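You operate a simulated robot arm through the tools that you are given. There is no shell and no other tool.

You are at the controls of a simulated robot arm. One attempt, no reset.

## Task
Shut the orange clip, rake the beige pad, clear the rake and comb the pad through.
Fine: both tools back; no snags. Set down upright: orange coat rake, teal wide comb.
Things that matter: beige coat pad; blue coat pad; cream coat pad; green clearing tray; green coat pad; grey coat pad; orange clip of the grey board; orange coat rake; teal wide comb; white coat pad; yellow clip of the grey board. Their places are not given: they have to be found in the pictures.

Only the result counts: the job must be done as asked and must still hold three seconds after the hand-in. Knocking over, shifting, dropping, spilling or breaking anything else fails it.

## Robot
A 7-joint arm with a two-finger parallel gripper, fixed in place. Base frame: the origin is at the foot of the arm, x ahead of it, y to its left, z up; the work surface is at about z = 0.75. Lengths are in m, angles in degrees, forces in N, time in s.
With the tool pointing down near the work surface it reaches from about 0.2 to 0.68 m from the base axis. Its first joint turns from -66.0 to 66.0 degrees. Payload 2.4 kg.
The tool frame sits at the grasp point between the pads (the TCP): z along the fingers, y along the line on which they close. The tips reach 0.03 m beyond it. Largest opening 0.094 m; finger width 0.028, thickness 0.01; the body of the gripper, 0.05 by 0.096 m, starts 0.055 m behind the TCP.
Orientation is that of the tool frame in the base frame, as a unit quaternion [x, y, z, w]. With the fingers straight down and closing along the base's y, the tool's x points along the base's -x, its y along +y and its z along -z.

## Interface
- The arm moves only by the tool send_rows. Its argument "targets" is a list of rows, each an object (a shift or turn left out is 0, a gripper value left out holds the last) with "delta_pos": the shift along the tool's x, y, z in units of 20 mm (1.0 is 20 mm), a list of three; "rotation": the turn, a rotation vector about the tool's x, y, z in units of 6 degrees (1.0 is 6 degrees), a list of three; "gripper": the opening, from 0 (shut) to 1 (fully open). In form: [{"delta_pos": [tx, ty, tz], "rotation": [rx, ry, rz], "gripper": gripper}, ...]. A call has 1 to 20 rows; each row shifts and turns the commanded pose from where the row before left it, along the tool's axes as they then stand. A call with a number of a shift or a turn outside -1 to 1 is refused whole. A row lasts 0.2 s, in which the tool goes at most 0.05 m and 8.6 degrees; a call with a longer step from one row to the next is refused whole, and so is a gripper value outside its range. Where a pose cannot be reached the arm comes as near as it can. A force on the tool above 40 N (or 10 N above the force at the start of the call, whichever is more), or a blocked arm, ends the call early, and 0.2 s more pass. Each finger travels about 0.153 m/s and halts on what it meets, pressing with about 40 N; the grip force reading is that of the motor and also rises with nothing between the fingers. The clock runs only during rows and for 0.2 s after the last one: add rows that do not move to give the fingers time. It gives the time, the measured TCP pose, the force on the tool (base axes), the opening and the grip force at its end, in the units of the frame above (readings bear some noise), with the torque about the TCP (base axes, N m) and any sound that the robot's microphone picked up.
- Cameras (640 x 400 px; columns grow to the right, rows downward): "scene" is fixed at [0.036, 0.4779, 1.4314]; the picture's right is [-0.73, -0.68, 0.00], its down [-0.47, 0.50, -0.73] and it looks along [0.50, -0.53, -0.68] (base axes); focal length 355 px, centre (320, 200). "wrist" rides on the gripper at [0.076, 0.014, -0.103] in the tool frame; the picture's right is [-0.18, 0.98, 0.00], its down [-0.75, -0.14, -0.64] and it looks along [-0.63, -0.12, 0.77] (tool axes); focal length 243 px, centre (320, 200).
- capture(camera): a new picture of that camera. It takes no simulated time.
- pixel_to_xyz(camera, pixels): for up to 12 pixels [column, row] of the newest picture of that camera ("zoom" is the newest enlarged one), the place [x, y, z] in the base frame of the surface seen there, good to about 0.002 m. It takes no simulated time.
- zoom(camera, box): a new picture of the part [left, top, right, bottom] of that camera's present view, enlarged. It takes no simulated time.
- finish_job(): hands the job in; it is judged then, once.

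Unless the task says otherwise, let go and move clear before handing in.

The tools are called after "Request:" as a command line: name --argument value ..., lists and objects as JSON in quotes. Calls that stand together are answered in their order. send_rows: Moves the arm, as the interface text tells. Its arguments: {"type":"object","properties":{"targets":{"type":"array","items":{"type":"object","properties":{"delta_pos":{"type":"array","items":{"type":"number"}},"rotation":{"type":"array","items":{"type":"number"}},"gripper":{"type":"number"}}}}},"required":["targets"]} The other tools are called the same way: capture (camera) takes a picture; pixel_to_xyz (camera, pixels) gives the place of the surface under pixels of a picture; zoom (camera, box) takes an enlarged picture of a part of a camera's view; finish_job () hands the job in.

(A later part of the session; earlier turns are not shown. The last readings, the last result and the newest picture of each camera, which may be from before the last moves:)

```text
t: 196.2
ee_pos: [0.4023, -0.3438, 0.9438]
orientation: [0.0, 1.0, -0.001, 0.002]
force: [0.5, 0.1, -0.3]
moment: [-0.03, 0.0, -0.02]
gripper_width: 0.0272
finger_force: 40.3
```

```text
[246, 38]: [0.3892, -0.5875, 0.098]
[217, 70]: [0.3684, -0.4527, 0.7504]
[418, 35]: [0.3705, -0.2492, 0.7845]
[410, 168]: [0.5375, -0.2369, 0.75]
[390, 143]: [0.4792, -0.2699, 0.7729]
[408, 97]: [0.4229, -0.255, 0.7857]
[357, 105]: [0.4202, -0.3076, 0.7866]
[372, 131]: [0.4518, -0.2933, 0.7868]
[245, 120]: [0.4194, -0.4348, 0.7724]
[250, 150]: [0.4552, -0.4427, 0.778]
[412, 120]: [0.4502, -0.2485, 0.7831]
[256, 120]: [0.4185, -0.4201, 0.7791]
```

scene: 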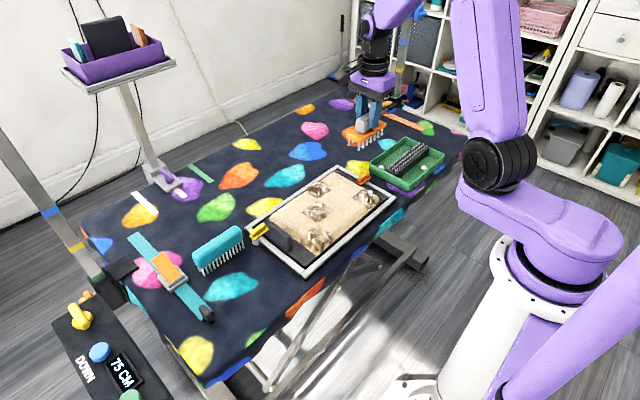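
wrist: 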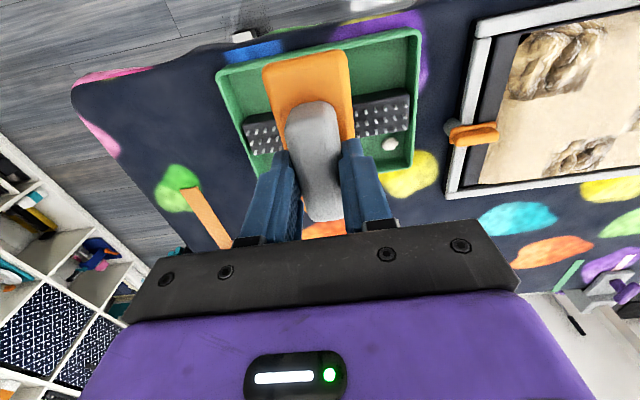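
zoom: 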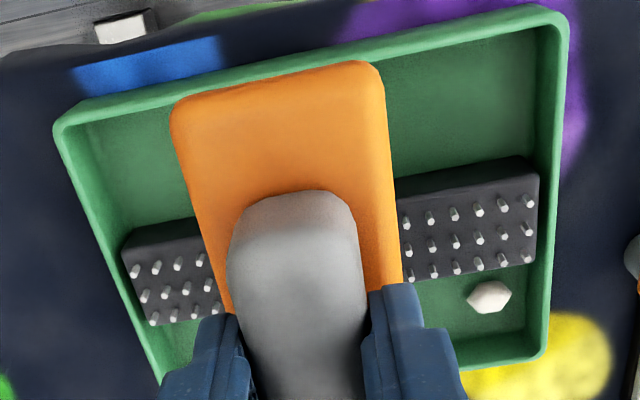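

That's the table's foot on the floor, so nothing is lost. I'll turn back and carry the rake home to (0.431, 0.260).

Request:
send_rows --targets '[{"rotation": [0, 0, 1]}, {"rotation": [0, 0, 1]}, {"rotation": [0, 0, 1]}, {"rotation": [0, 0, 1]}, {"rotation": [0, 0, 1]}, {"rotation": [0, 0, 1]}, {"rotation": [0, 0, 1]}, {"rotation": [0, 0, 1]}, {"rotation": [0, 0, 1]}, {"rotation": [0, 0, 1]}, {"rotation": [0, 0, 1]}, {"rotation": [0, 0, 1]}, {"rotation": [0, 0, 1]}, {"rotation": [0, 0, 1]}, {"rotation": [0, 0, 1]}, {"delta_pos": [0, 0, -0.5]}, {}]'

Request:
send_rows --targets '[{"delta_pos": [1, 0.05, 0]}, {"delta_pos": [1, 0.05, 0]}, {"delta_pos": [1, 0.05, 0]}, {"delta_pos": [1, 0.05, 0]}, {"delta_pos": [1, 0.05, 0]}, {"delta_pos": [1, 0.05, 0]}, {"delta_pos": [1, 0.05, 0]}, {"delta_pos": [1, 0.05, 0]}, {"delta_pos": [1, 0.05, 0]}, {"delta_pos": [1, 0.05, 0]}, {"delta_pos": [1, 0.05, 0]}, {"delta_pos": [1, 0.05, 0]}, {"delta_pos": [1, 0.05, 0]}, {"delta_pos": [1, 0.05, 0]}, {"delta_pos": [1, 0.05, 0]}, {"delta_pos": [1, 0.05, 0]}, {"delta_pos": [1, 0.05, 0]}, {"delta_pos": [1, 0.05, 0]}, {"delta_pos": [1, 0.05, 0]}, {"delta_pos": [1, 0.05, 0]}]'

Request:
send_rows --targets '[{"delta_pos": [1, 0.05, 0]}, {"delta_pos": [1, 0.05, 0]}, {"delta_pos": [1, 0.05, 0]}, {"delta_pos": [1, 0.05, 0]}, {"delta_pos": [1, 0.05, 0]}, {"delta_pos": [1, 0.05, 0]}, {"delta_pos": [1, 0.05, 0]}, {"delta_pos": [1, 0.05, 0]}, {"delta_pos": [1, 0, 0]}, {"delta_pos": [1, 0, 0]}, {}]'

```text
t: 199.8
ee_pos: [0.4025, -0.3434, 0.9528]
orientation: [0.708, 0.706, 0.001, 0.002]
force: [0.0, 0.9, -1.6]
moment: [0.01, 0.0, -0.05]
gripper_width: 0.027
finger_force: 40.3
```

```text
t: 204.0
ee_pos: [0.4203, 0.0557, 0.9534]
orientation: [0.707, 0.707, 0.0, 0.002]
force: [-0.5, 0.7, -1.5]
moment: [-0.01, -0.03, 0.0]
gripper_width: 0.0272
finger_force: 39.8
```

```text
t: 206.4
ee_pos: [0.4319, 0.2569, 0.9518]
orientation: [0.707, 0.708, 0.0, 0.002]
force: [-0.7, 0.9, -1.9]
moment: [-0.01, 0.01, 0.03]
gripper_width: 0.0273
finger_force: 39.6
```

I'm above the rake's home spot. I'll lower it slowly to the table.

Request:
send_rows --targets '[{"delta_pos": [0.08, -0.02, 1]}, {"delta_pos": [0, 0, 1]}, {"delta_pos": [0, 0, 1]}, {"delta_pos": [0, 0, 1]}, {"delta_pos": [0, 0, 1]}, {"delta_pos": [0, 0, 0.7]}, {"delta_pos": [0, 0, 0.3]}, {}]'

Request:
send_rows --targets '[{"delta_pos": [0, 0, 0.1]}, {}]'

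Request:
send_rows --targets '[{"delta_pos": [0, 0, 0.05]}, {}]'

```text
t: 208.2
ee_pos: [0.4321, 0.2582, 0.8308]
orientation: [0.708, 0.707, 0.001, 0.002]
force: [1.0, 0.4, -0.8]
moment: [0.01, -0.02, 0.02]
gripper_width: 0.0274
finger_force: 39.5
```

```text
t: 208.8
ee_pos: [0.4319, 0.257, 0.8293]
orientation: [0.707, 0.707, 0.002, 0.002]
force: [-1.1, -0.1, -0.5]
moment: [0.01, -0.01, -0.02]
gripper_width: 0.0272
finger_force: 39.4
```

```text
t: 209.4
ee_pos: [0.4309, 0.257, 0.8283]
orientation: [0.707, 0.707, 0.001, 0.002]
force: [0.1, 0.4, -1.4]
moment: [-0.02, 0.02, -0.01]
gripper_width: 0.0273
finger_force: 39.8
```

Request:
send_rows --targets '[{"delta_pos": [0, 0, 0.05]}, {}]'

Request:
send_rows --targets '[{"delta_pos": [0, 0, 0.04]}, {}]'

Request:
zoom --camera "scene" --box '[210, 245, 306, 305]'

```text
t: 210.0
ee_pos: [0.4308, 0.2584, 0.8276]
orientation: [0.707, 0.707, 0.001, 0.002]
force: [0.2, 0.2, -0.1]
moment: [0.02, 0.01, 0.0]
gripper_width: 0.0272
finger_force: 40.2
```

```text
t: 210.6
ee_pos: [0.4301, 0.2574, 0.8266]
orientation: [0.707, 0.707, 0.001, 0.002]
force: [-0.5, 0.4, -0.6]
moment: [0.02, -0.02, 0.03]
gripper_width: 0.0274
finger_force: 40.1
```

```text
6.67 times, centred on (258, 275) of scene
```

zoom: 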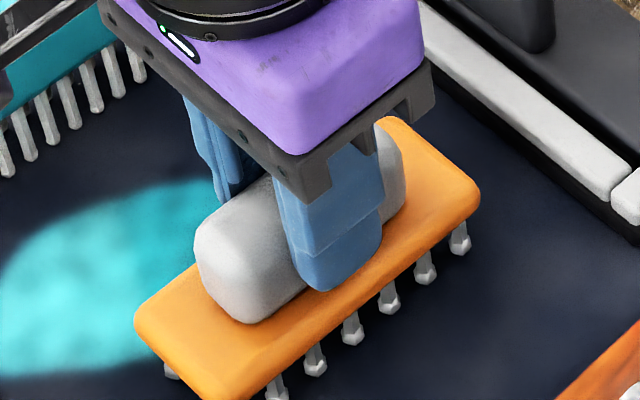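

Nearly down. Two more fine steps until I feel the table.

Request:
send_rows --targets '[{"delta_pos": [0, 0, 0.04]}, {}]'

Request:
send_rows --targets '[{"delta_pos": [0, 0, 0.03]}, {}]'

```text
t: 211.2
ee_pos: [0.4295, 0.2564, 0.8274]
orientation: [0.706, 0.708, 0.001, 0.002]
force: [-0.4, 2.0, 14.0]
moment: [-0.44, 0.36, -0.01]
gripper_width: 0.0274
finger_force: 40.2
```

```text
t: 211.8
ee_pos: [0.4307, 0.2567, 0.8273]
orientation: [0.707, 0.707, 0.002, 0.003]
force: [-3.4, -3.3, 40.0]
moment: [-0.46, 0.56, 0.07]
gripper_width: 0.0272
finger_force: 39.9
```

The rake stands on the table. I'll ease the pressure, open, and rise straight up.

Request:
send_rows --targets '[{"delta_pos": [0, 0, -0.06]}, {}, {"gripper": 0.4}, {"gripper": 0.7}, {"gripper": 1}, {}, {"delta_pos": [0, 0, -0.5]}, {"delta_pos": [0, 0, -1]}, {"delta_pos": [0, 0, -1]}, {"delta_pos": [0, 0, -1]}, {"delta_pos": [0, 0, -1]}, {"delta_pos": [0, 0, -1]}, {}]'

Request:
zoom --camera "scene" --box '[180, 220, 308, 300]'

Request:
capture --camera "wrist"

```text
t: 214.6
ee_pos: [0.4287, 0.2567, 0.9373]
orientation: [0.707, 0.707, -0.001, 0.002]
force: [0.0, -0.4, -0.4]
moment: [-0.03, 0.0, -0.02]
gripper_width: 0.0941
finger_force: 0.0
```

```text
5.00 times, centred on (244, 260) of scene
```

zoom: 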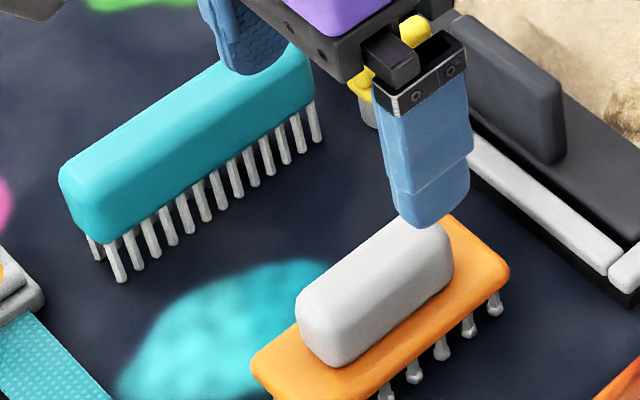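

```text
taken
```

wrist: 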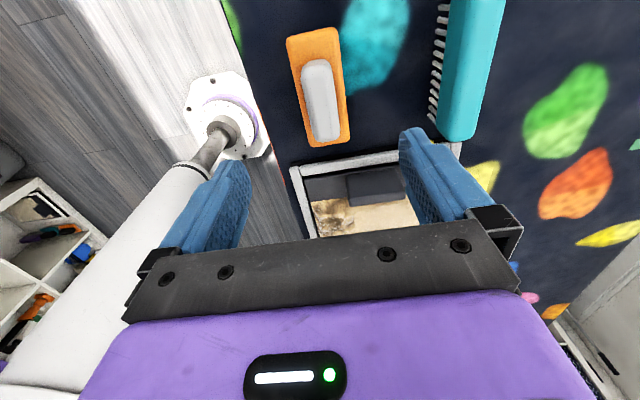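

The rake stands upright in its place. Now I'll move above the comb and measure it.

Request:
send_rows --targets '[{"delta_pos": [0.01, 0.94, 0]}, {"delta_pos": [0.01, 0.94, 0]}, {"delta_pos": [0.01, 0.94, 0]}, {"delta_pos": [0.01, 0.94, 0]}, {"delta_pos": [0.01, 0.94, 0]}, {"delta_pos": [0.01, 0.94, 0]}, {"delta_pos": [0.01, 0.94, 0]}, {}]'

Request:
capture --camera "wrist"

Request:
zoom --camera "scene" --box '[220, 256, 300, 306]'

```text
t: 216.4
ee_pos: [0.5612, 0.2595, 0.9385]
orientation: [0.707, 0.707, 0.001, 0.002]
force: [-0.1, 0.2, 0.3]
moment: [0.0, -0.03, 0.03]
gripper_width: 0.094
finger_force: 0.2
```

```text
taken
```

wrist: 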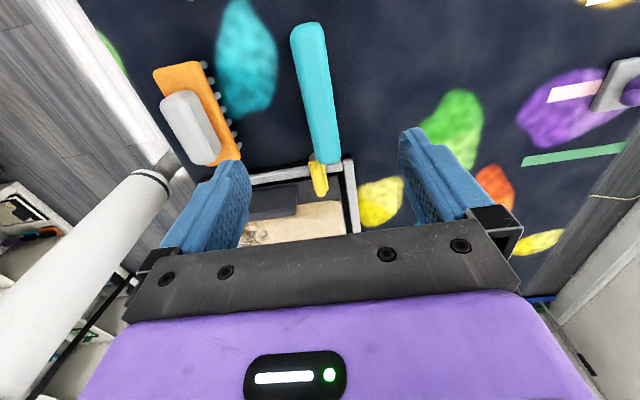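

```text
8.00 times, centred on (260, 281) of scene
```

zoom: 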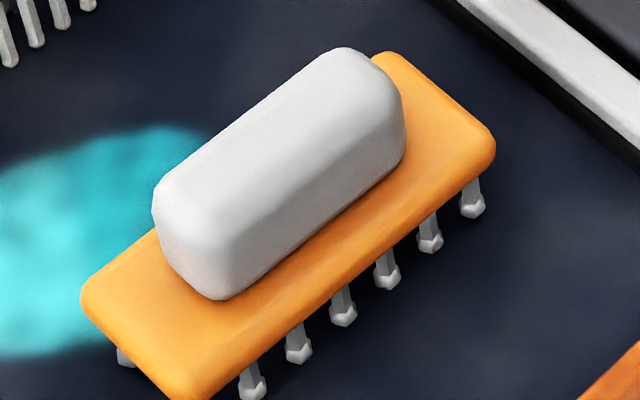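

The rake is back within about a millimetre of its original spot. I'll measure the comb's edges here.

Request:
pixel_to_xyz --camera "wrist" --pixels '[[297, 60], [326, 57], [311, 60], [310, 120], [334, 118], [322, 118], [305, 28], [330, 158], [316, 90], [300, 80], [329, 80], [322, 160]]'

Request:
zoom --camera "wrist" --box '[250, 10, 394, 170]'

```text
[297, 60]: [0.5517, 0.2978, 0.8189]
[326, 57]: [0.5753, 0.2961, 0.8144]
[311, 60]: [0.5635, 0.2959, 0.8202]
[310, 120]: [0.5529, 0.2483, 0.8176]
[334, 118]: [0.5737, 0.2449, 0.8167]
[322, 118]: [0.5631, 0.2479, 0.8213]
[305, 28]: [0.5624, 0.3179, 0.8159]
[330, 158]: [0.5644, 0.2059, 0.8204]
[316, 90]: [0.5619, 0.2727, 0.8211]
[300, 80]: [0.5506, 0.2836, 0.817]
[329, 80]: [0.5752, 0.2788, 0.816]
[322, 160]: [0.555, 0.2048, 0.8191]
```

```text
2.50 times, centred on (322, 90) of wrist
```

zoom: 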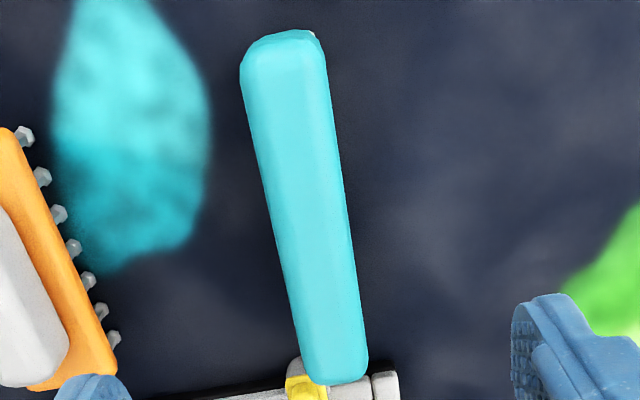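

The comb centre is at about (0.5633, 0.26). I'll go down around its back.

Request:
send_rows --targets '[{"delta_pos": [0, 0.1, 0.9]}, {"delta_pos": [0, 0, 1]}, {"delta_pos": [0, 0, 1]}, {"delta_pos": [0, 0, 1]}, {"delta_pos": [0, 0, 1]}, {"delta_pos": [0, 0, 0.6]}, {"delta_pos": [0, 0, 0.3]}, {}]'

Request:
zoom --camera "scene" --box '[175, 210, 271, 270]'

```text
t: 218.2
ee_pos: [0.5635, 0.2584, 0.8211]
orientation: [0.707, 0.707, 0.002, 0.002]
force: [0.5, 1.2, -0.2]
moment: [-0.05, -0.02, -0.01]
gripper_width: 0.094
finger_force: 0.0
```

```text
6.67 times, centred on (223, 240) of scene
```

zoom: 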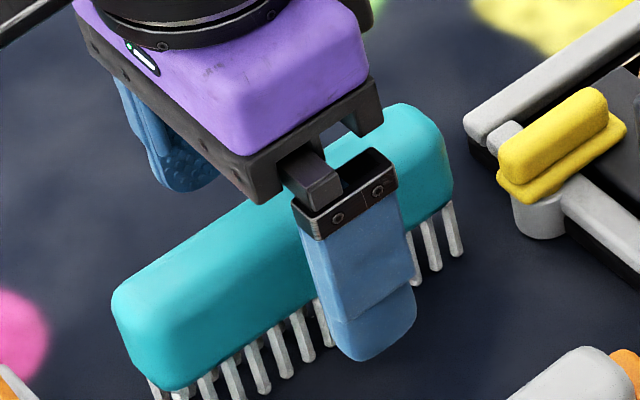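

The fingers are on both sides of the comb's back. I'll close, then lift.

Request:
send_rows --targets '[{"gripper": 0.5}, {"gripper": 0.2}, {"gripper": 0.15}, {"gripper": 0.15}]'

Request:
send_rows --targets '[{"delta_pos": [0, 0, -0.4]}, {"delta_pos": [0, 0, -0.8]}, {"delta_pos": [0, 0, -1]}, {"delta_pos": [0, 0, -1]}, {"delta_pos": [0, 0, -1]}, {}]'

Request:
zoom --camera "scene" --box '[175, 190, 287, 260]'

Request:
pixel_to_xyz --camera "zoom" --pixels '[[100, 280], [150, 270], [400, 130], [430, 150], [300, 210], [160, 380], [200, 350]]'

```text
t: 219.2
ee_pos: [0.5648, 0.2597, 0.8216]
orientation: [0.707, 0.707, 0.001, 0.003]
force: [0.5, -0.1, 0.1]
moment: [-0.04, -0.03, 0.04]
gripper_width: 0.0314
finger_force: 40.3
```

```text
t: 220.6
ee_pos: [0.5645, 0.2581, 0.9044]
orientation: [0.707, 0.707, 0.0, 0.003]
force: [0.2, -0.1, -1.3]
moment: [0.0, 0.01, -0.01]
gripper_width: 0.0315
finger_force: 40.1
```

```text
5.71 times, centred on (231, 225) of scene
```

zoom: 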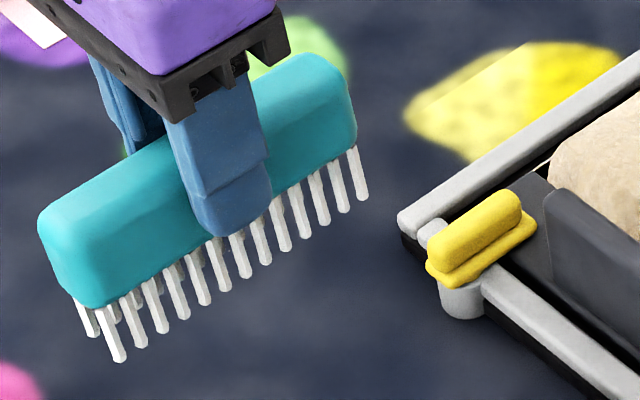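

```text
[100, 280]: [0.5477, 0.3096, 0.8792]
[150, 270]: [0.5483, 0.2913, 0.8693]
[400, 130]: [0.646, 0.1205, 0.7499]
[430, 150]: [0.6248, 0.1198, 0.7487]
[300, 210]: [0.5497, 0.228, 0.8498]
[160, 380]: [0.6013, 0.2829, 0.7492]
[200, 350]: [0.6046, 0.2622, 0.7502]
```

The comb is held level; its tips are about 71.5 mm below the TCP. I'll carry it over the tab to the pad, above the lane through mat C.

Request:
send_rows --targets '[{"delta_pos": [0, 0, -1]}, {"delta_pos": [0, 0, -0.8]}, {"delta_pos": [-0.96, -0.05, 0]}, {"delta_pos": [-0.96, -0.05, 0]}, {"delta_pos": [-0.96, -0.05, 0]}, {"delta_pos": [-0.96, -0.05, 0]}, {"delta_pos": [-0.96, -0.05, 0]}, {"delta_pos": [-0.96, -0.05, 0]}, {"delta_pos": [-0.96, -0.05, 0]}, {"delta_pos": [-0.96, -0.05, 0]}, {"delta_pos": [-0.96, -0.05, 0]}, {"delta_pos": [-0.96, -0.05, 0]}, {"delta_pos": [-0.96, -0.05, 0]}, {"delta_pos": [-0.96, -0.05, 0]}, {"delta_pos": [-0.96, -0.05, 0]}, {"delta_pos": [-0.96, -0.05, 0]}, {}]'

Request:
send_rows --targets '[{"delta_pos": [0, 0, 1]}, {"delta_pos": [0, 0, 1]}, {"delta_pos": [0, 0, 0.8]}, {"delta_pos": [0, 0, 0.6]}, {"delta_pos": [0, 0, 0.4]}, {}]'

Request:
zoom --camera "scene" --box '[265, 145, 377, 215]'

```text
t: 224.2
ee_pos: [0.5487, -0.011, 0.9409]
orientation: [0.707, 0.707, 0.001, 0.002]
force: [0.1, 0.3, -1.4]
moment: [-0.02, -0.03, 0.02]
gripper_width: 0.0313
finger_force: 40.5
```

```text
t: 225.6
ee_pos: [0.5499, -0.0088, 0.8659]
orientation: [0.707, 0.707, 0.001, 0.003]
force: [-0.3, -0.1, -1.0]
moment: [-0.02, 0.03, -0.05]
gripper_width: 0.0315
finger_force: 40.1
```

```text
5.71 times, centred on (321, 180) of scene
```

zoom: 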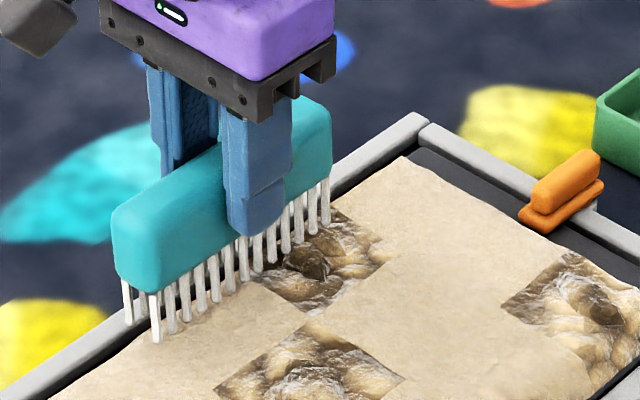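

The comb tips are just above the coat. I'll touch down in fine steps.

Request:
send_rows --targets '[{"delta_pos": [0, 0, 0.2]}, {}]'

Request:
send_rows --targets '[{"delta_pos": [0, 0, 0.08]}, {}]'

Request:
send_rows --targets '[{"delta_pos": [0, 0, 0.05]}, {}]'

Request:
send_rows --targets '[{"delta_pos": [0, 0, 0.04]}, {}]'

```text
t: 226.2
ee_pos: [0.5506, -0.0105, 0.8616]
orientation: [0.707, 0.707, 0.001, 0.003]
force: [-0.3, 0.3, -0.2]
moment: [-0.02, -0.02, 0.01]
gripper_width: 0.0316
finger_force: 39.4
```

```text
t: 226.8
ee_pos: [0.5506, -0.0105, 0.8593]
orientation: [0.707, 0.708, 0.001, 0.002]
force: [-0.4, -0.3, -0.4]
moment: [-0.01, -0.01, -0.02]
gripper_width: 0.0313
finger_force: 39.9
```

```text
t: 227.4
ee_pos: [0.5492, -0.0109, 0.8589]
orientation: [0.707, 0.707, 0.001, 0.002]
force: [-0.3, 0.1, -0.4]
moment: [0.01, 0.0, -0.01]
gripper_width: 0.0316
finger_force: 40.2
```

```text
t: 228.0
ee_pos: [0.5491, -0.0101, 0.8584]
orientation: [0.708, 0.706, 0.002, 0.002]
force: [1.3, 0.5, -0.6]
moment: [-0.02, -0.01, -0.02]
gripper_width: 0.0315
finger_force: 40.1
```

Request:
send_rows --targets '[{"delta_pos": [0, 0, 0.04]}, {}]'

Request:
send_rows --targets '[{"delta_pos": [0, 0, 0.03]}, {}]'

```text
t: 228.6
ee_pos: [0.5506, -0.01, 0.8568]
orientation: [0.707, 0.707, 0.001, 0.003]
force: [-0.2, -0.4, -1.0]
moment: [-0.02, -0.03, 0.0]
gripper_width: 0.0315
finger_force: 40.4
```

```text
t: 229.2
ee_pos: [0.5502, -0.0089, 0.8573]
orientation: [0.707, 0.707, 0.001, 0.003]
force: [-0.1, 0.1, 0.0]
moment: [-0.01, 0.02, 0.01]
gripper_width: 0.0316
finger_force: 40.1
```

At the edge of contact. I'll begin a slow pull with a tiny extra press.

Request:
send_rows --targets '[{"delta_pos": [0, -0.2, 0.025]}, {"delta_pos": [0, -0.2, 0]}, {"delta_pos": [0, -0.2, 0]}]'

Request:
send_rows --targets '[{"delta_pos": [0, -0.2, 0.015]}, {"delta_pos": [0, -0.2, 0]}, {"delta_pos": [0, -0.2, 0]}]'

Request:
zoom --camera "scene" --box '[265, 155, 377, 225]'

```text
t: 230.0
ee_pos: [0.5381, -0.0102, 0.8565]
orientation: [0.707, 0.707, 0.0, 0.004]
force: [3.1, -0.3, 7.3]
moment: [0.03, -0.32, -0.03]
gripper_width: 0.0316
finger_force: 39.8
```

```text
t: 230.8
ee_pos: [0.528, -0.0096, 0.8567]
orientation: [0.707, 0.707, 0.001, 0.004]
force: [5.5, 1.2, 18.0]
moment: [0.02, -0.2, -0.03]
gripper_width: 0.0314
finger_force: 39.9
```

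```text
5.71 times, centred on (321, 190) of scene
```

zoom: 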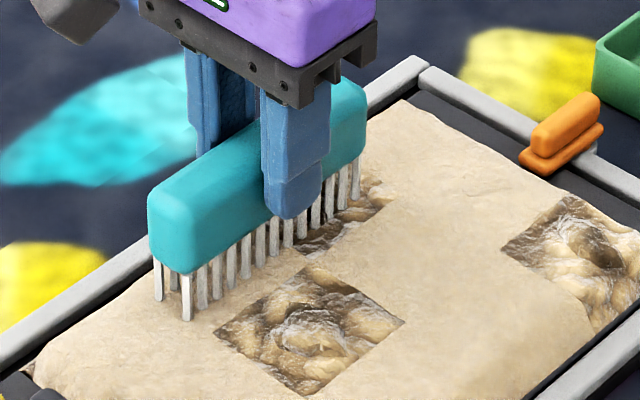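

Contact 18 N; I'll ease slightly and keep pulling through mat C.

Request:
send_rows --targets '[{"delta_pos": [0, -0.2, -0.015]}, {"delta_pos": [0, -0.2, 0]}, {"delta_pos": [0, -0.2, 0]}, {"delta_pos": [0, -0.2, 0]}]'

Request:
send_rows --targets '[{"delta_pos": [0, -0.2, 0]}, {"delta_pos": [0, -0.2, 0]}, {"delta_pos": [0, -0.2, 0]}, {"delta_pos": [0, -0.2, 0]}]'

Request:
send_rows --targets '[{"delta_pos": [0, -0.2, 0]}, {"delta_pos": [0, -0.2, 0]}, {"delta_pos": [0, -0.2, 0]}, {"delta_pos": [0, -0.2, 0]}]'

Request:
zoom --camera "scene" --box '[265, 155, 377, 225]'

```text
t: 231.8
ee_pos: [0.5106, -0.0098, 0.8566]
orientation: [0.707, 0.707, 0.002, 0.004]
force: [6.8, 0.4, 18.2]
moment: [0.0, -0.27, -0.05]
gripper_width: 0.0317
finger_force: 40.1
```

```text
t: 232.8
ee_pos: [0.4929, -0.0102, 0.8562]
orientation: [0.707, 0.707, -0.001, 0.001]
force: [0.4, 0.1, 2.2]
moment: [-0.1, -0.04, 0.04]
gripper_width: 0.0313
finger_force: 39.7
```

```text
t: 233.8
ee_pos: [0.4776, -0.0103, 0.8568]
orientation: [0.707, 0.707, 0.002, 0.002]
force: [-0.1, -0.9, -0.5]
moment: [0.02, -0.03, 0.03]
gripper_width: 0.0312
finger_force: 39.5
```

```text
5.71 times, centred on (321, 190) of scene
```

zoom: 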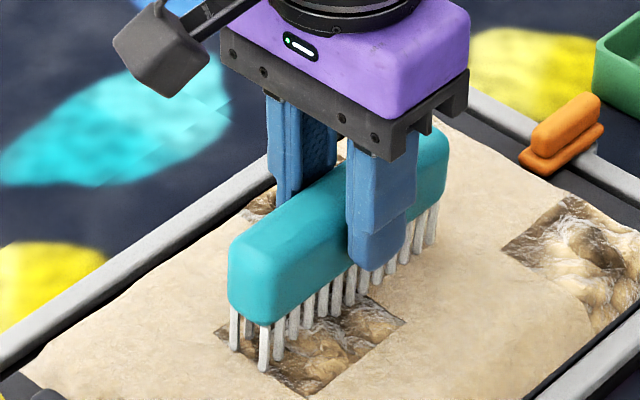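

Contact faded; I'll press 0.4 mm more and continue.

Request:
send_rows --targets '[{"delta_pos": [0, -0.15, 0.02]}, {"delta_pos": [0, -0.2, 0]}, {"delta_pos": [0, -0.2, 0]}]'

Request:
send_rows --targets '[{"delta_pos": [0, -0.2, 0]}, {"delta_pos": [0, -0.2, 0]}, {"delta_pos": [0, -0.2, 0]}, {"delta_pos": [0, -0.2, 0]}]'

Request:
send_rows --targets '[{"delta_pos": [0, -0.2, 0]}, {"delta_pos": [0, -0.2, 0]}, {"delta_pos": [0, -0.2, 0]}, {"delta_pos": [0, -0.2, 0]}]'

Request:
zoom --camera "scene" --box '[265, 155, 377, 225]'

```text
t: 234.6
ee_pos: [0.4684, -0.0093, 0.8581]
orientation: [0.707, 0.707, 0.001, 0.002]
force: [-0.5, -0.4, -0.4]
moment: [-0.02, 0.07, 0.0]
gripper_width: 0.0317
finger_force: 40.4
```

```text
t: 235.6
ee_pos: [0.4525, -0.01, 0.8562]
orientation: [0.707, 0.708, 0.001, 0.002]
force: [1.9, -0.1, 2.4]
moment: [0.01, -0.06, -0.01]
gripper_width: 0.0317
finger_force: 40.0
```

```text
t: 236.6
ee_pos: [0.4355, -0.0104, 0.8564]
orientation: [0.708, 0.706, 0.002, 0.004]
force: [5.0, -0.1, 13.4]
moment: [0.05, -0.19, 0.02]
gripper_width: 0.0316
finger_force: 40.1
```

```text
5.71 times, centred on (321, 190) of scene
```

zoom: 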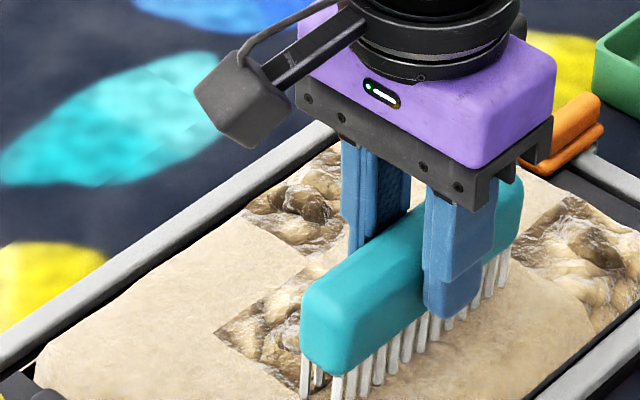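

I'll complete this lane to the near edge and lift to see the result.

Request:
send_rows --targets '[{"delta_pos": [0, -0.2, -0.01]}, {"delta_pos": [0, -0.2, 0]}, {"delta_pos": [0, -0.2, 0]}, {"delta_pos": [0, -0.2, 0]}]'

Request:
send_rows --targets '[{"delta_pos": [0, -0.2, 0]}, {"delta_pos": [0, -0.2, 0]}, {"delta_pos": [0, -0.2, 0]}, {"delta_pos": [0, -0.2, 0]}]'

Request:
send_rows --targets '[{"delta_pos": [0, 0, -0.6]}, {"delta_pos": [0, 0, -1]}, {"delta_pos": [0, -0.5, -1]}, {"delta_pos": [0, -0.5, -1]}, {}]'

Request:
zoom --camera "scene" --box '[275, 165, 387, 235]'

Request:
zoom --camera "scene" --box '[296, 196, 344, 226]'

```text
t: 237.6
ee_pos: [0.4192, -0.0109, 0.856]
orientation: [0.707, 0.707, 0.001, 0.003]
force: [5.3, -0.3, 14.1]
moment: [-0.02, -0.22, -0.02]
gripper_width: 0.0316
finger_force: 40.2
```

```text
t: 238.6
ee_pos: [0.4029, -0.0095, 0.8551]
orientation: [0.707, 0.707, 0.001, 0.003]
force: [7.9, 0.3, 30.5]
moment: [0.03, -0.4, -0.03]
gripper_width: 0.0316
finger_force: 40.1
```

```text
t: 239.8
ee_pos: [0.3816, -0.0102, 0.9258]
orientation: [0.707, 0.707, 0.002, 0.001]
force: [-0.1, 0.2, 0.3]
moment: [-0.03, 0.0, -0.04]
gripper_width: 0.0316
finger_force: 39.9
```

```text
5.71 times, centred on (331, 200) of scene
```

zoom: 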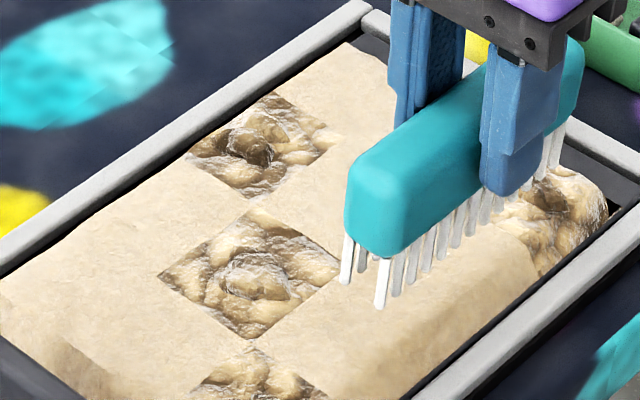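

```text
13.33 times, centred on (320, 211) of scene
```

zoom: 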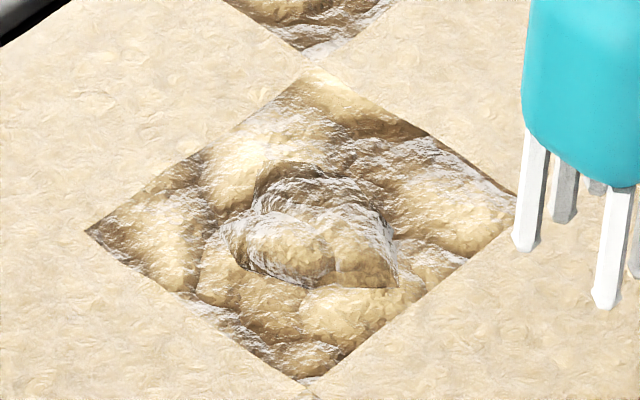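

Mat C hasn't changed: the comb lost contact right over it (0 N between x 0.49 and 0.46). I'll repeat there with a slightly deeper setting so that contact holds throughout.

Request:
send_rows --targets '[{"delta_pos": [0.5, 0.9, 0]}, {"delta_pos": [0.5, 0.9, 0]}, {"delta_pos": [0, 0.9, 0]}, {"delta_pos": [0, 0.9, 0]}, {"delta_pos": [0, 0.9, 0]}, {"delta_pos": [0, 0.9, 0]}, {"delta_pos": [0, 0.9, 0]}, {"delta_pos": [0, 0.87, 0]}, {}, {"delta_pos": [0, 0, 1]}, {"delta_pos": [0, 0, 1]}, {"delta_pos": [0, 0, 0.8]}, {"delta_pos": [0, 0, 0.5]}, {"delta_pos": [0, 0, 0.28]}, {}]'

Request:
send_rows --targets '[{"delta_pos": [0, -0.2, 0.02]}, {"delta_pos": [0, -0.2, 0.01]}]'

Request:
send_rows --targets '[{"delta_pos": [0, -0.2, 0.01]}, {"delta_pos": [0, -0.2, 0.005]}]'

```text
t: 243.0
ee_pos: [0.5248, 0.0114, 0.856]
orientation: [0.708, 0.707, 0.002, 0.003]
force: [-0.7, -0.1, -2.3]
moment: [-0.02, -0.03, 0.0]
gripper_width: 0.0317
finger_force: 39.5
```

```text
t: 243.6
ee_pos: [0.5166, 0.0111, 0.856]
orientation: [0.707, 0.707, 0.001, 0.001]
force: [-0.9, -1.4, -0.9]
moment: [-0.01, -0.03, -0.03]
gripper_width: 0.0315
finger_force: 39.5
```

```text
t: 244.2
ee_pos: [0.5088, 0.0098, 0.8566]
orientation: [0.707, 0.707, 0.001, 0.002]
force: [2.0, -0.5, -0.2]
moment: [-0.06, -0.04, 0.02]
gripper_width: 0.0314
finger_force: 40.1
```

Still no press. I'll deepen in small steps while at the mat's edge.

Request:
send_rows --targets '[{"delta_pos": [0, 0, 0.025]}, {}]'

Request:
send_rows --targets '[{"delta_pos": [0, -0.2, 0]}, {"delta_pos": [0, -0.2, 0]}]'

```text
t: 244.8
ee_pos: [0.5098, 0.0105, 0.8546]
orientation: [0.707, 0.707, 0.001, 0.002]
force: [-1.0, 1.3, 2.7]
moment: [-0.02, 0.08, -0.03]
gripper_width: 0.0317
finger_force: 39.9
```

```text
t: 245.4
ee_pos: [0.5019, 0.0096, 0.8557]
orientation: [0.708, 0.707, 0.001, 0.003]
force: [1.7, 0.0, 2.3]
moment: [-0.03, -0.08, -0.02]
gripper_width: 0.0314
finger_force: 40.0
```

2.3 N press now; adding a little more and pulling on.

Request:
send_rows --targets '[{"delta_pos": [0, -0.2, 0.02]}, {"delta_pos": [0, -0.2, 0]}, {"delta_pos": [0, -0.2, 0]}]'

Request:
send_rows --targets '[{"delta_pos": [0, -0.2, 0.01]}, {"delta_pos": [0, -0.2, 0]}, {"delta_pos": [0, -0.2, 0]}]'

Request:
send_rows --targets '[{"delta_pos": [0, -0.2, 0]}, {"delta_pos": [0, -0.2, 0]}, {"delta_pos": [0, -0.2, 0]}]'

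Request:
zoom --camera "scene" --box '[265, 155, 377, 225]'

```text
t: 246.2
ee_pos: [0.4914, 0.0095, 0.8552]
orientation: [0.707, 0.707, 0.002, 0.004]
force: [7.1, -0.9, 17.8]
moment: [-0.06, -0.28, -0.01]
gripper_width: 0.0316
finger_force: 40.5
```

```text
t: 247.0
ee_pos: [0.479, 0.0109, 0.8552]
orientation: [0.707, 0.707, 0.001, 0.004]
force: [8.8, 0.2, 26.1]
moment: [0.0, -0.41, -0.01]
gripper_width: 0.0317
finger_force: 40.0
```

```text
t: 247.8
ee_pos: [0.4662, 0.0112, 0.855]
orientation: [0.707, 0.707, 0.002, 0.004]
force: [7.9, -0.9, 29.0]
moment: [-0.02, -0.34, 0.01]
gripper_width: 0.0316
finger_force: 40.2
```

```text
5.71 times, centred on (321, 190) of scene
```

zoom: 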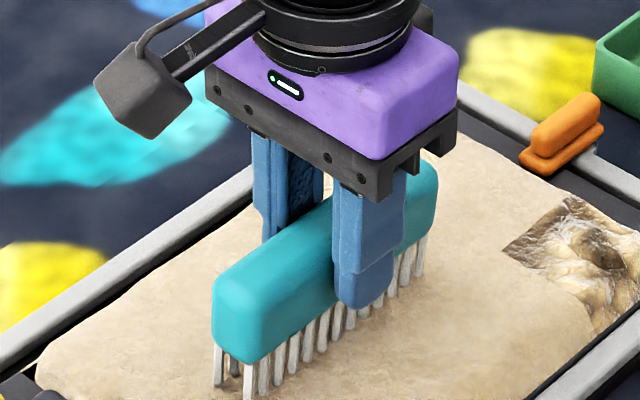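

Mat C looks smooth now around the comb. I'll ease a little, finish the stroke and lift to check.

Request:
send_rows --targets '[{"delta_pos": [0, -0.2, -0.015]}, {"delta_pos": [0, -0.2, 0]}, {"delta_pos": [0, -0.2, 0]}, {"delta_pos": [0, -0.2, 0]}]'

Request:
send_rows --targets '[{"delta_pos": [0, -0.2, -0.01]}, {"delta_pos": [0, -0.2, 0]}, {"delta_pos": [0, -0.2, 0]}]'

Request:
send_rows --targets '[{"delta_pos": [0, 0, -0.6]}, {"delta_pos": [0, 0, -1]}, {"delta_pos": [0, 0, -0.4]}, {}]'

Request:
zoom --camera "scene" --box '[265, 155, 393, 235]'

```text
t: 248.8
ee_pos: [0.4498, 0.0102, 0.8555]
orientation: [0.707, 0.707, 0.001, 0.002]
force: [7.7, 0.2, 21.6]
moment: [-0.03, -0.36, -0.02]
gripper_width: 0.0318
finger_force: 40.0
```

```text
t: 249.6
ee_pos: [0.4385, 0.0101, 0.8555]
orientation: [0.707, 0.707, 0.001, 0.002]
force: [7.7, 0.1, 21.7]
moment: [0.0, -0.36, -0.01]
gripper_width: 0.0316
finger_force: 39.6
```

```text
t: 250.6
ee_pos: [0.439, 0.0121, 0.894]
orientation: [0.708, 0.706, 0.0, 0.003]
force: [0.7, -0.8, -1.3]
moment: [0.01, 0.01, -0.01]
gripper_width: 0.0316
finger_force: 40.0
```

```text
5.00 times, centred on (329, 195) of scene
```

zoom: 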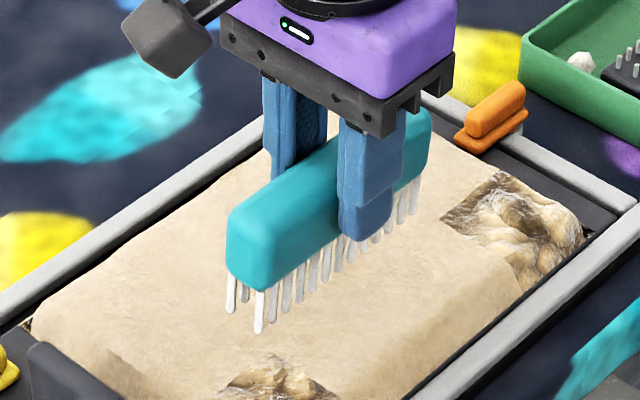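

Mat C is smooth. Next I'll comb mat D from (0.468, 0.062).

Request:
send_rows --targets '[{"delta_pos": [0.83, 0.48, 0]}, {"delta_pos": [0.83, 0.48, 0]}, {"delta_pos": [0.83, 0.48, 0]}, {}]'

Request:
zoom --camera "scene" --box '[265, 155, 393, 235]'

Request:
send_rows --targets '[{"delta_pos": [0, 0, 0.8]}, {"delta_pos": [0, 0, 0.6]}, {"delta_pos": [0, 0, 0.4]}, {"delta_pos": [0, 0, 0.15]}, {}]'

Request:
send_rows --targets '[{"delta_pos": [0, 0, 0.025]}, {}]'

```text
t: 251.6
ee_pos: [0.4673, 0.0596, 0.895]
orientation: [0.707, 0.707, 0.001, 0.001]
force: [-0.5, -0.3, -0.6]
moment: [0.0, -0.01, -0.01]
gripper_width: 0.0319
finger_force: 39.6
```

```text
5.00 times, centred on (329, 195) of scene
```

zoom: 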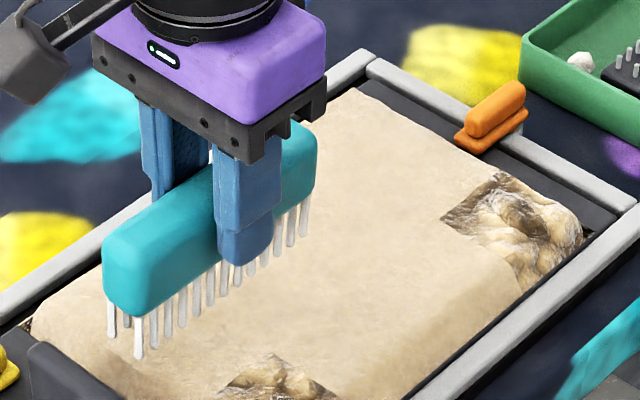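

```text
t: 252.8
ee_pos: [0.4679, 0.0596, 0.8554]
orientation: [0.707, 0.707, 0.002, 0.002]
force: [0.2, -0.3, -1.1]
moment: [0.01, 0.03, -0.02]
gripper_width: 0.0317
finger_force: 39.9
```

```text
t: 253.4
ee_pos: [0.4675, 0.0598, 0.8547]
orientation: [0.707, 0.707, 0.002, 0.002]
force: [1.2, -1.4, 5.6]
moment: [-0.12, 0.04, 0.02]
gripper_width: 0.0315
finger_force: 39.7
```

Mats A and C are both smooth now. I have 5.6 N on plain coat beside mat D; I'll pull through it.

Request:
send_rows --targets '[{"delta_pos": [0, -0.2, 0.01]}, {"delta_pos": [0, -0.2, 0]}, {"delta_pos": [0, -0.2, 0]}]'

Request:
send_rows --targets '[{"delta_pos": [0, -0.2, 0.005]}, {"delta_pos": [0, -0.2, 0]}, {"delta_pos": [0, -0.2, 0]}]'

Request:
send_rows --targets '[{"delta_pos": [0, -0.2, 0]}, {"delta_pos": [0, -0.2, 0]}, {"delta_pos": [0, -0.2, 0]}]'

```text
t: 254.2
ee_pos: [0.4556, 0.0589, 0.8544]
orientation: [0.708, 0.707, 0.001, 0.002]
force: [1.3, -0.2, 3.3]
moment: [-0.01, -0.05, 0.02]
gripper_width: 0.0316
finger_force: 39.9
```

```text
t: 255.0
ee_pos: [0.4419, 0.0605, 0.8541]
orientation: [0.708, 0.707, 0.001, 0.002]
force: [0.1, -0.7, -0.6]
moment: [0.01, 0.03, 0.04]
gripper_width: 0.0315
finger_force: 40.1
```

```text
t: 255.8
ee_pos: [0.4299, 0.0603, 0.8554]
orientation: [0.707, 0.707, 0.0, 0.002]
force: [0.2, 0.3, -0.9]
moment: [-0.01, -0.03, 0.02]
gripper_width: 0.0313
finger_force: 40.5
```

Contact faded over the mat. I'll lift, return to its far edge, and set the depth deeper.

Request:
send_rows --targets '[{"delta_pos": [0, 0, -0.5]}, {"delta_pos": [0, 0.8, 0]}, {"delta_pos": [0, 0.8, 0]}, {}, {"delta_pos": [0, 0, 0.3]}, {"delta_pos": [0, 0, 0.2]}, {"delta_pos": [0, 0, 0.02]}, {}]'

Request:
send_rows --targets '[{"delta_pos": [0, -0.2, 0.01]}, {"delta_pos": [0, -0.2, 0]}]'

Request:
send_rows --targets '[{"delta_pos": [0, -0.2, 0.01]}, {"delta_pos": [0, -0.2, 0]}]'

```text
t: 257.6
ee_pos: [0.462, 0.0597, 0.8543]
orientation: [0.707, 0.707, 0.002, 0.002]
force: [-0.3, 0.4, -1.0]
moment: [-0.01, 0.01, -0.03]
gripper_width: 0.0317
finger_force: 39.9
```

```text
t: 258.2
ee_pos: [0.4567, 0.0597, 0.8548]
orientation: [0.706, 0.708, 0.001, 0.003]
force: [2.6, 0.6, 5.8]
moment: [-0.06, -0.09, -0.02]
gripper_width: 0.0317
finger_force: 39.9
```

```text
t: 258.8
ee_pos: [0.448, 0.0611, 0.8547]
orientation: [0.708, 0.707, 0.002, 0.004]
force: [5.8, -1.9, 15.1]
moment: [-0.12, -0.27, 0.04]
gripper_width: 0.0314
finger_force: 39.5
```

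15 N press now; pulling on with small adjustments.

Request:
send_rows --targets '[{"delta_pos": [0, -0.2, 0.005]}, {"delta_pos": [0, -0.2, 0]}]'

Request:
send_rows --targets '[{"delta_pos": [0, -0.2, 0.005]}, {"delta_pos": [0, -0.2, 0]}]'

Request:
send_rows --targets '[{"delta_pos": [0, -0.2, 0]}, {"delta_pos": [0, -0.2, 0]}]'

Request:
zoom --camera "scene" --box '[265, 175, 377, 245]'

```text
t: 259.4
ee_pos: [0.4403, 0.0603, 0.8533]
orientation: [0.707, 0.707, 0.002, 0.003]
force: [7.5, -0.2, 22.8]
moment: [-0.04, -0.33, 0.09]
gripper_width: 0.0316
finger_force: 40.4
```

```text
t: 260.0
ee_pos: [0.4318, 0.0598, 0.8535]
orientation: [0.707, 0.707, 0.003, 0.003]
force: [9.2, 0.8, 28.3]
moment: [0.01, -0.38, 0.03]
gripper_width: 0.0318
finger_force: 39.4
```

```text
t: 260.6
ee_pos: [0.4237, 0.0596, 0.853]
orientation: [0.707, 0.707, 0.003, 0.003]
force: [7.9, -1.0, 29.4]
moment: [0.02, -0.34, 0.01]
gripper_width: 0.0319
finger_force: 39.9
```

```text
5.71 times, centred on (321, 210) of scene
```

zoom: 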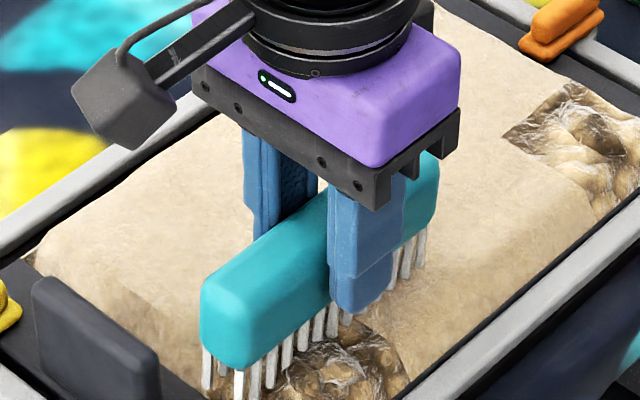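

The contact height is creeping down (0.858 to 0.853), which suggests the comb is sliding up a little in the grip, so I'll press less. I'll ease and finish this stroke.

Request:
send_rows --targets '[{"delta_pos": [0, -0.2, -0.015]}, {"delta_pos": [0, -0.2, 0]}, {"delta_pos": [0, -0.2, 0]}]'

Request:
send_rows --targets '[{"delta_pos": [0, -0.2, 0]}, {"delta_pos": [0, -0.2, 0]}, {"delta_pos": [0, -0.2, 0]}, {"delta_pos": [0, -0.2, 0]}]'

Request:
send_rows --targets '[{"delta_pos": [0, 0, -0.6]}, {"delta_pos": [0, 0, -1]}, {"delta_pos": [-0.9, 0, -0.4]}, {"delta_pos": [-0.9, 0, 0]}, {"delta_pos": [-0.9, 0, 0]}, {}]'

Request:
zoom --camera "scene" --box '[265, 165, 393, 245]'

```text
t: 261.4
ee_pos: [0.4104, 0.0604, 0.853]
orientation: [0.707, 0.707, 0.001, 0.001]
force: [4.6, -1.4, 13.5]
moment: [0.04, -0.15, -0.03]
gripper_width: 0.0314
finger_force: 40.4
```

```text
t: 262.4
ee_pos: [0.3946, 0.0597, 0.8541]
orientation: [0.707, 0.707, 0.001, 0.001]
force: [0.9, -0.6, -0.7]
moment: [-0.01, 0.03, 0.02]
gripper_width: 0.0316
finger_force: 40.1
```

```text
t: 263.8
ee_pos: [0.3956, 0.0059, 0.8949]
orientation: [0.707, 0.707, 0.001, 0.002]
force: [0.1, 0.1, -0.2]
moment: [0.02, 0.01, 0.0]
gripper_width: 0.0317
finger_force: 40.1
```

```text
5.00 times, centred on (329, 205) of scene
```

zoom: 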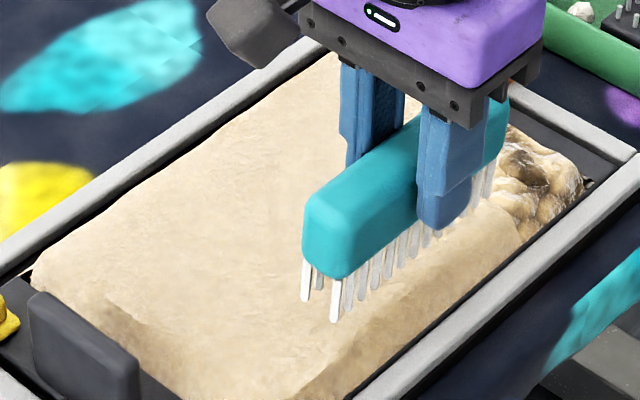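

Mat D is smooth as well. Only mat B is left: moving to (0.462, -0.085).

Request:
send_rows --targets '[{"delta_pos": [-0.91, 0.66, 0]}, {"delta_pos": [-0.91, 0.66, 0]}, {"delta_pos": [-0.91, 0.66, 0]}, {"delta_pos": [-0.91, 0.66, 0]}, {"delta_pos": [-0.91, 0.68, 0]}, {}, {"delta_pos": [0, 0, 0.8]}, {"delta_pos": [0, 0, 0.6]}, {"delta_pos": [0, 0, 0.4]}, {"delta_pos": [0, 0, 0.15]}, {}]'

Request:
zoom --camera "scene" --box '[315, 150, 411, 210]'

Request:
send_rows --targets '[{"delta_pos": [0, 0, 0.03]}, {}]'

```text
t: 266.2
ee_pos: [0.4623, -0.0846, 0.8549]
orientation: [0.707, 0.707, 0.001, 0.003]
force: [-0.5, -0.2, -0.4]
moment: [-0.02, -0.02, -0.01]
gripper_width: 0.0315
finger_force: 39.6
```

```text
6.67 times, centred on (363, 180) of scene
```

zoom: 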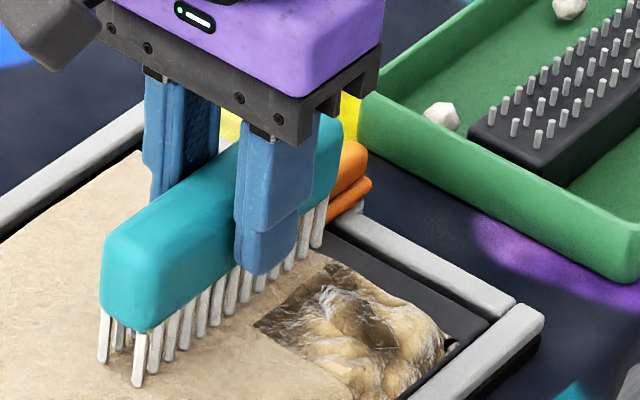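

```text
t: 266.8
ee_pos: [0.4601, -0.084, 0.8546]
orientation: [0.707, 0.707, 0.001, 0.002]
force: [-1.1, -0.6, -0.2]
moment: [0.05, -0.02, 0.01]
gripper_width: 0.0316
finger_force: 39.7
```

Request:
send_rows --targets '[{"delta_pos": [0, 0, 0.03]}, {}]'

Request:
send_rows --targets '[{"delta_pos": [0, 0, 0.02]}, {}]'

```text
t: 267.4
ee_pos: [0.4623, -0.0845, 0.8551]
orientation: [0.707, 0.707, 0.002, 0.003]
force: [-0.7, -0.6, -1.2]
moment: [-0.03, 0.0, 0.01]
gripper_width: 0.0315
finger_force: 39.7
```

```text
t: 268.0
ee_pos: [0.4619, -0.0844, 0.8544]
orientation: [0.707, 0.707, 0.001, 0.002]
force: [0.3, -0.2, 0.1]
moment: [0.0, -0.01, 0.0]
gripper_width: 0.0316
finger_force: 39.9
```

Nearly touching. I'll press a touch more and start pulling.

Request:
send_rows --targets '[{"delta_pos": [0, 0, 0.025]}, {}]'

Request:
send_rows --targets '[{"delta_pos": [0, -0.2, 0.01]}, {"delta_pos": [0, -0.2, 0]}]'

Request:
send_rows --targets '[{"delta_pos": [0, -0.2, 0.005]}, {"delta_pos": [0, -0.2, 0]}]'

```text
t: 268.6
ee_pos: [0.4621, -0.0834, 0.8545]
orientation: [0.707, 0.707, 0.0, 0.002]
force: [0.4, 0.7, -1.4]
moment: [0.03, 0.0, 0.0]
gripper_width: 0.0314
finger_force: 40.0
```

```text
t: 269.2
ee_pos: [0.4536, -0.0837, 0.8521]
orientation: [0.707, 0.707, 0.001, 0.003]
force: [1.4, 0.9, 3.0]
moment: [0.2, -0.06, -0.07]
gripper_width: 0.0316
finger_force: 39.9
```

```text
t: 269.8
ee_pos: [0.4458, -0.085, 0.855]
orientation: [0.707, 0.707, 0.001, 0.003]
force: [4.6, 1.4, 10.4]
moment: [0.26, -0.14, -0.06]
gripper_width: 0.0316
finger_force: 40.5
```

10 N press, entering mat B. Continuing.

Request:
send_rows --targets '[{"delta_pos": [0, -0.2, 0.003]}, {"delta_pos": [0, -0.2, 0]}]'

Request:
send_rows --targets '[{"delta_pos": [0, -0.2, 0.003]}, {"delta_pos": [0, -0.2, 0]}]'

Request:
send_rows --targets '[{"delta_pos": [0, -0.2, 0.003]}, {"delta_pos": [0, -0.2, 0]}]'

Request:
send_rows --targets '[{"delta_pos": [0, -0.2, 0.003]}, {"delta_pos": [0, -0.2, 0]}]'

Request:
zoom --camera "scene" --box '[315, 160, 411, 220]'

```text
t: 270.4
ee_pos: [0.4384, -0.0856, 0.8524]
orientation: [0.707, 0.707, 0.002, 0.004]
force: [6.5, -0.2, 19.8]
moment: [0.27, -0.3, -0.05]
gripper_width: 0.0316
finger_force: 40.3
```

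```text
t: 271.0
ee_pos: [0.4298, -0.0853, 0.8524]
orientation: [0.707, 0.707, 0.002, 0.004]
force: [8.9, 0.3, 28.1]
moment: [0.19, -0.36, -0.06]
gripper_width: 0.0317
finger_force: 40.4
```

```text
t: 271.6
ee_pos: [0.4228, -0.0859, 0.8529]
orientation: [0.707, 0.707, 0.001, 0.003]
force: [9.8, 1.9, 28.7]
moment: [0.12, -0.39, -0.01]
gripper_width: 0.032
finger_force: 39.9
```

```text
t: 272.2
ee_pos: [0.4142, -0.0847, 0.8517]
orientation: [0.707, 0.707, 0.001, 0.003]
force: [9.1, 1.8, 26.0]
moment: [-0.08, -0.4, 0.04]
gripper_width: 0.0318
finger_force: 39.5
```

```text
6.67 times, centred on (363, 190) of scene
```

zoom: 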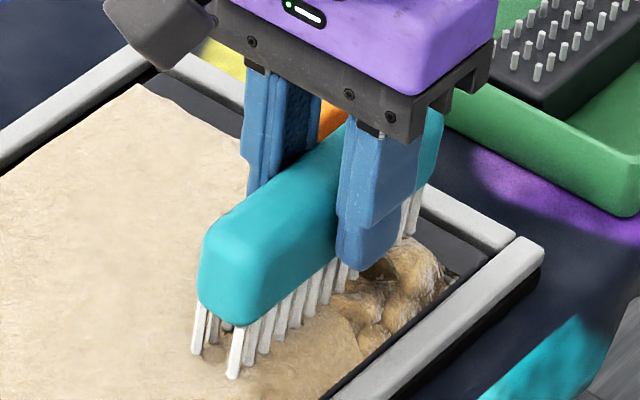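

Easing slightly and finishing the stroke to the near edge.

Request:
send_rows --targets '[{"delta_pos": [0, -0.2, -0.01]}, {"delta_pos": [0, -0.2, 0]}, {"delta_pos": [0, -0.2, 0]}]'

Request:
send_rows --targets '[{"delta_pos": [0, -0.2, 0]}, {"delta_pos": [0, -0.2, 0]}, {"delta_pos": [0, -0.2, 0]}]'

Request:
send_rows --targets '[{"delta_pos": [0, 0, -0.6]}, {"delta_pos": [0, 0, -1]}, {"delta_pos": [0.8, 0, -0.8]}, {"delta_pos": [0.9, 0.3, -0.4]}, {"delta_pos": [0.9, 0.3, 0]}, {}]'

Request:
zoom --camera "scene" --box '[275, 150, 411, 235]'

```text
t: 273.0
ee_pos: [0.4009, -0.0859, 0.8525]
orientation: [0.707, 0.707, 0.0, 0.001]
force: [3.4, 0.6, 7.2]
moment: [-0.19, -0.14, 0.08]
gripper_width: 0.0317
finger_force: 40.0
```

```text
t: 273.8
ee_pos: [0.3894, -0.0846, 0.8539]
orientation: [0.707, 0.707, 0.0, 0.002]
force: [0.0, 0.3, 0.0]
moment: [0.02, -0.03, 0.01]
gripper_width: 0.0317
finger_force: 39.8
```

```text
t: 275.2
ee_pos: [0.4011, -0.0346, 0.9084]
orientation: [0.707, 0.707, 0.001, 0.002]
force: [-0.6, 0.1, -1.0]
moment: [0.0, 0.0, 0.02]
gripper_width: 0.0318
finger_force: 40.5
```

```text
4.71 times, centred on (343, 192) of scene
```

zoom: 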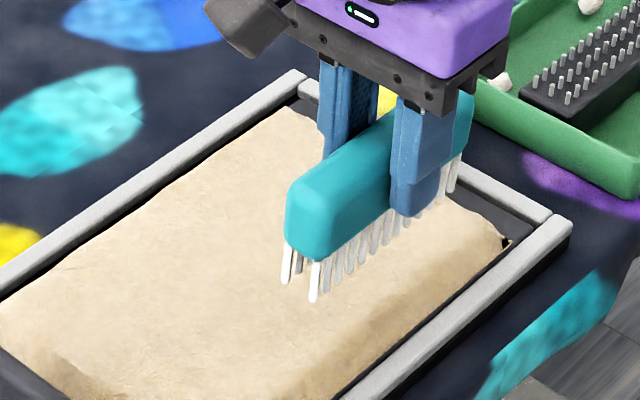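

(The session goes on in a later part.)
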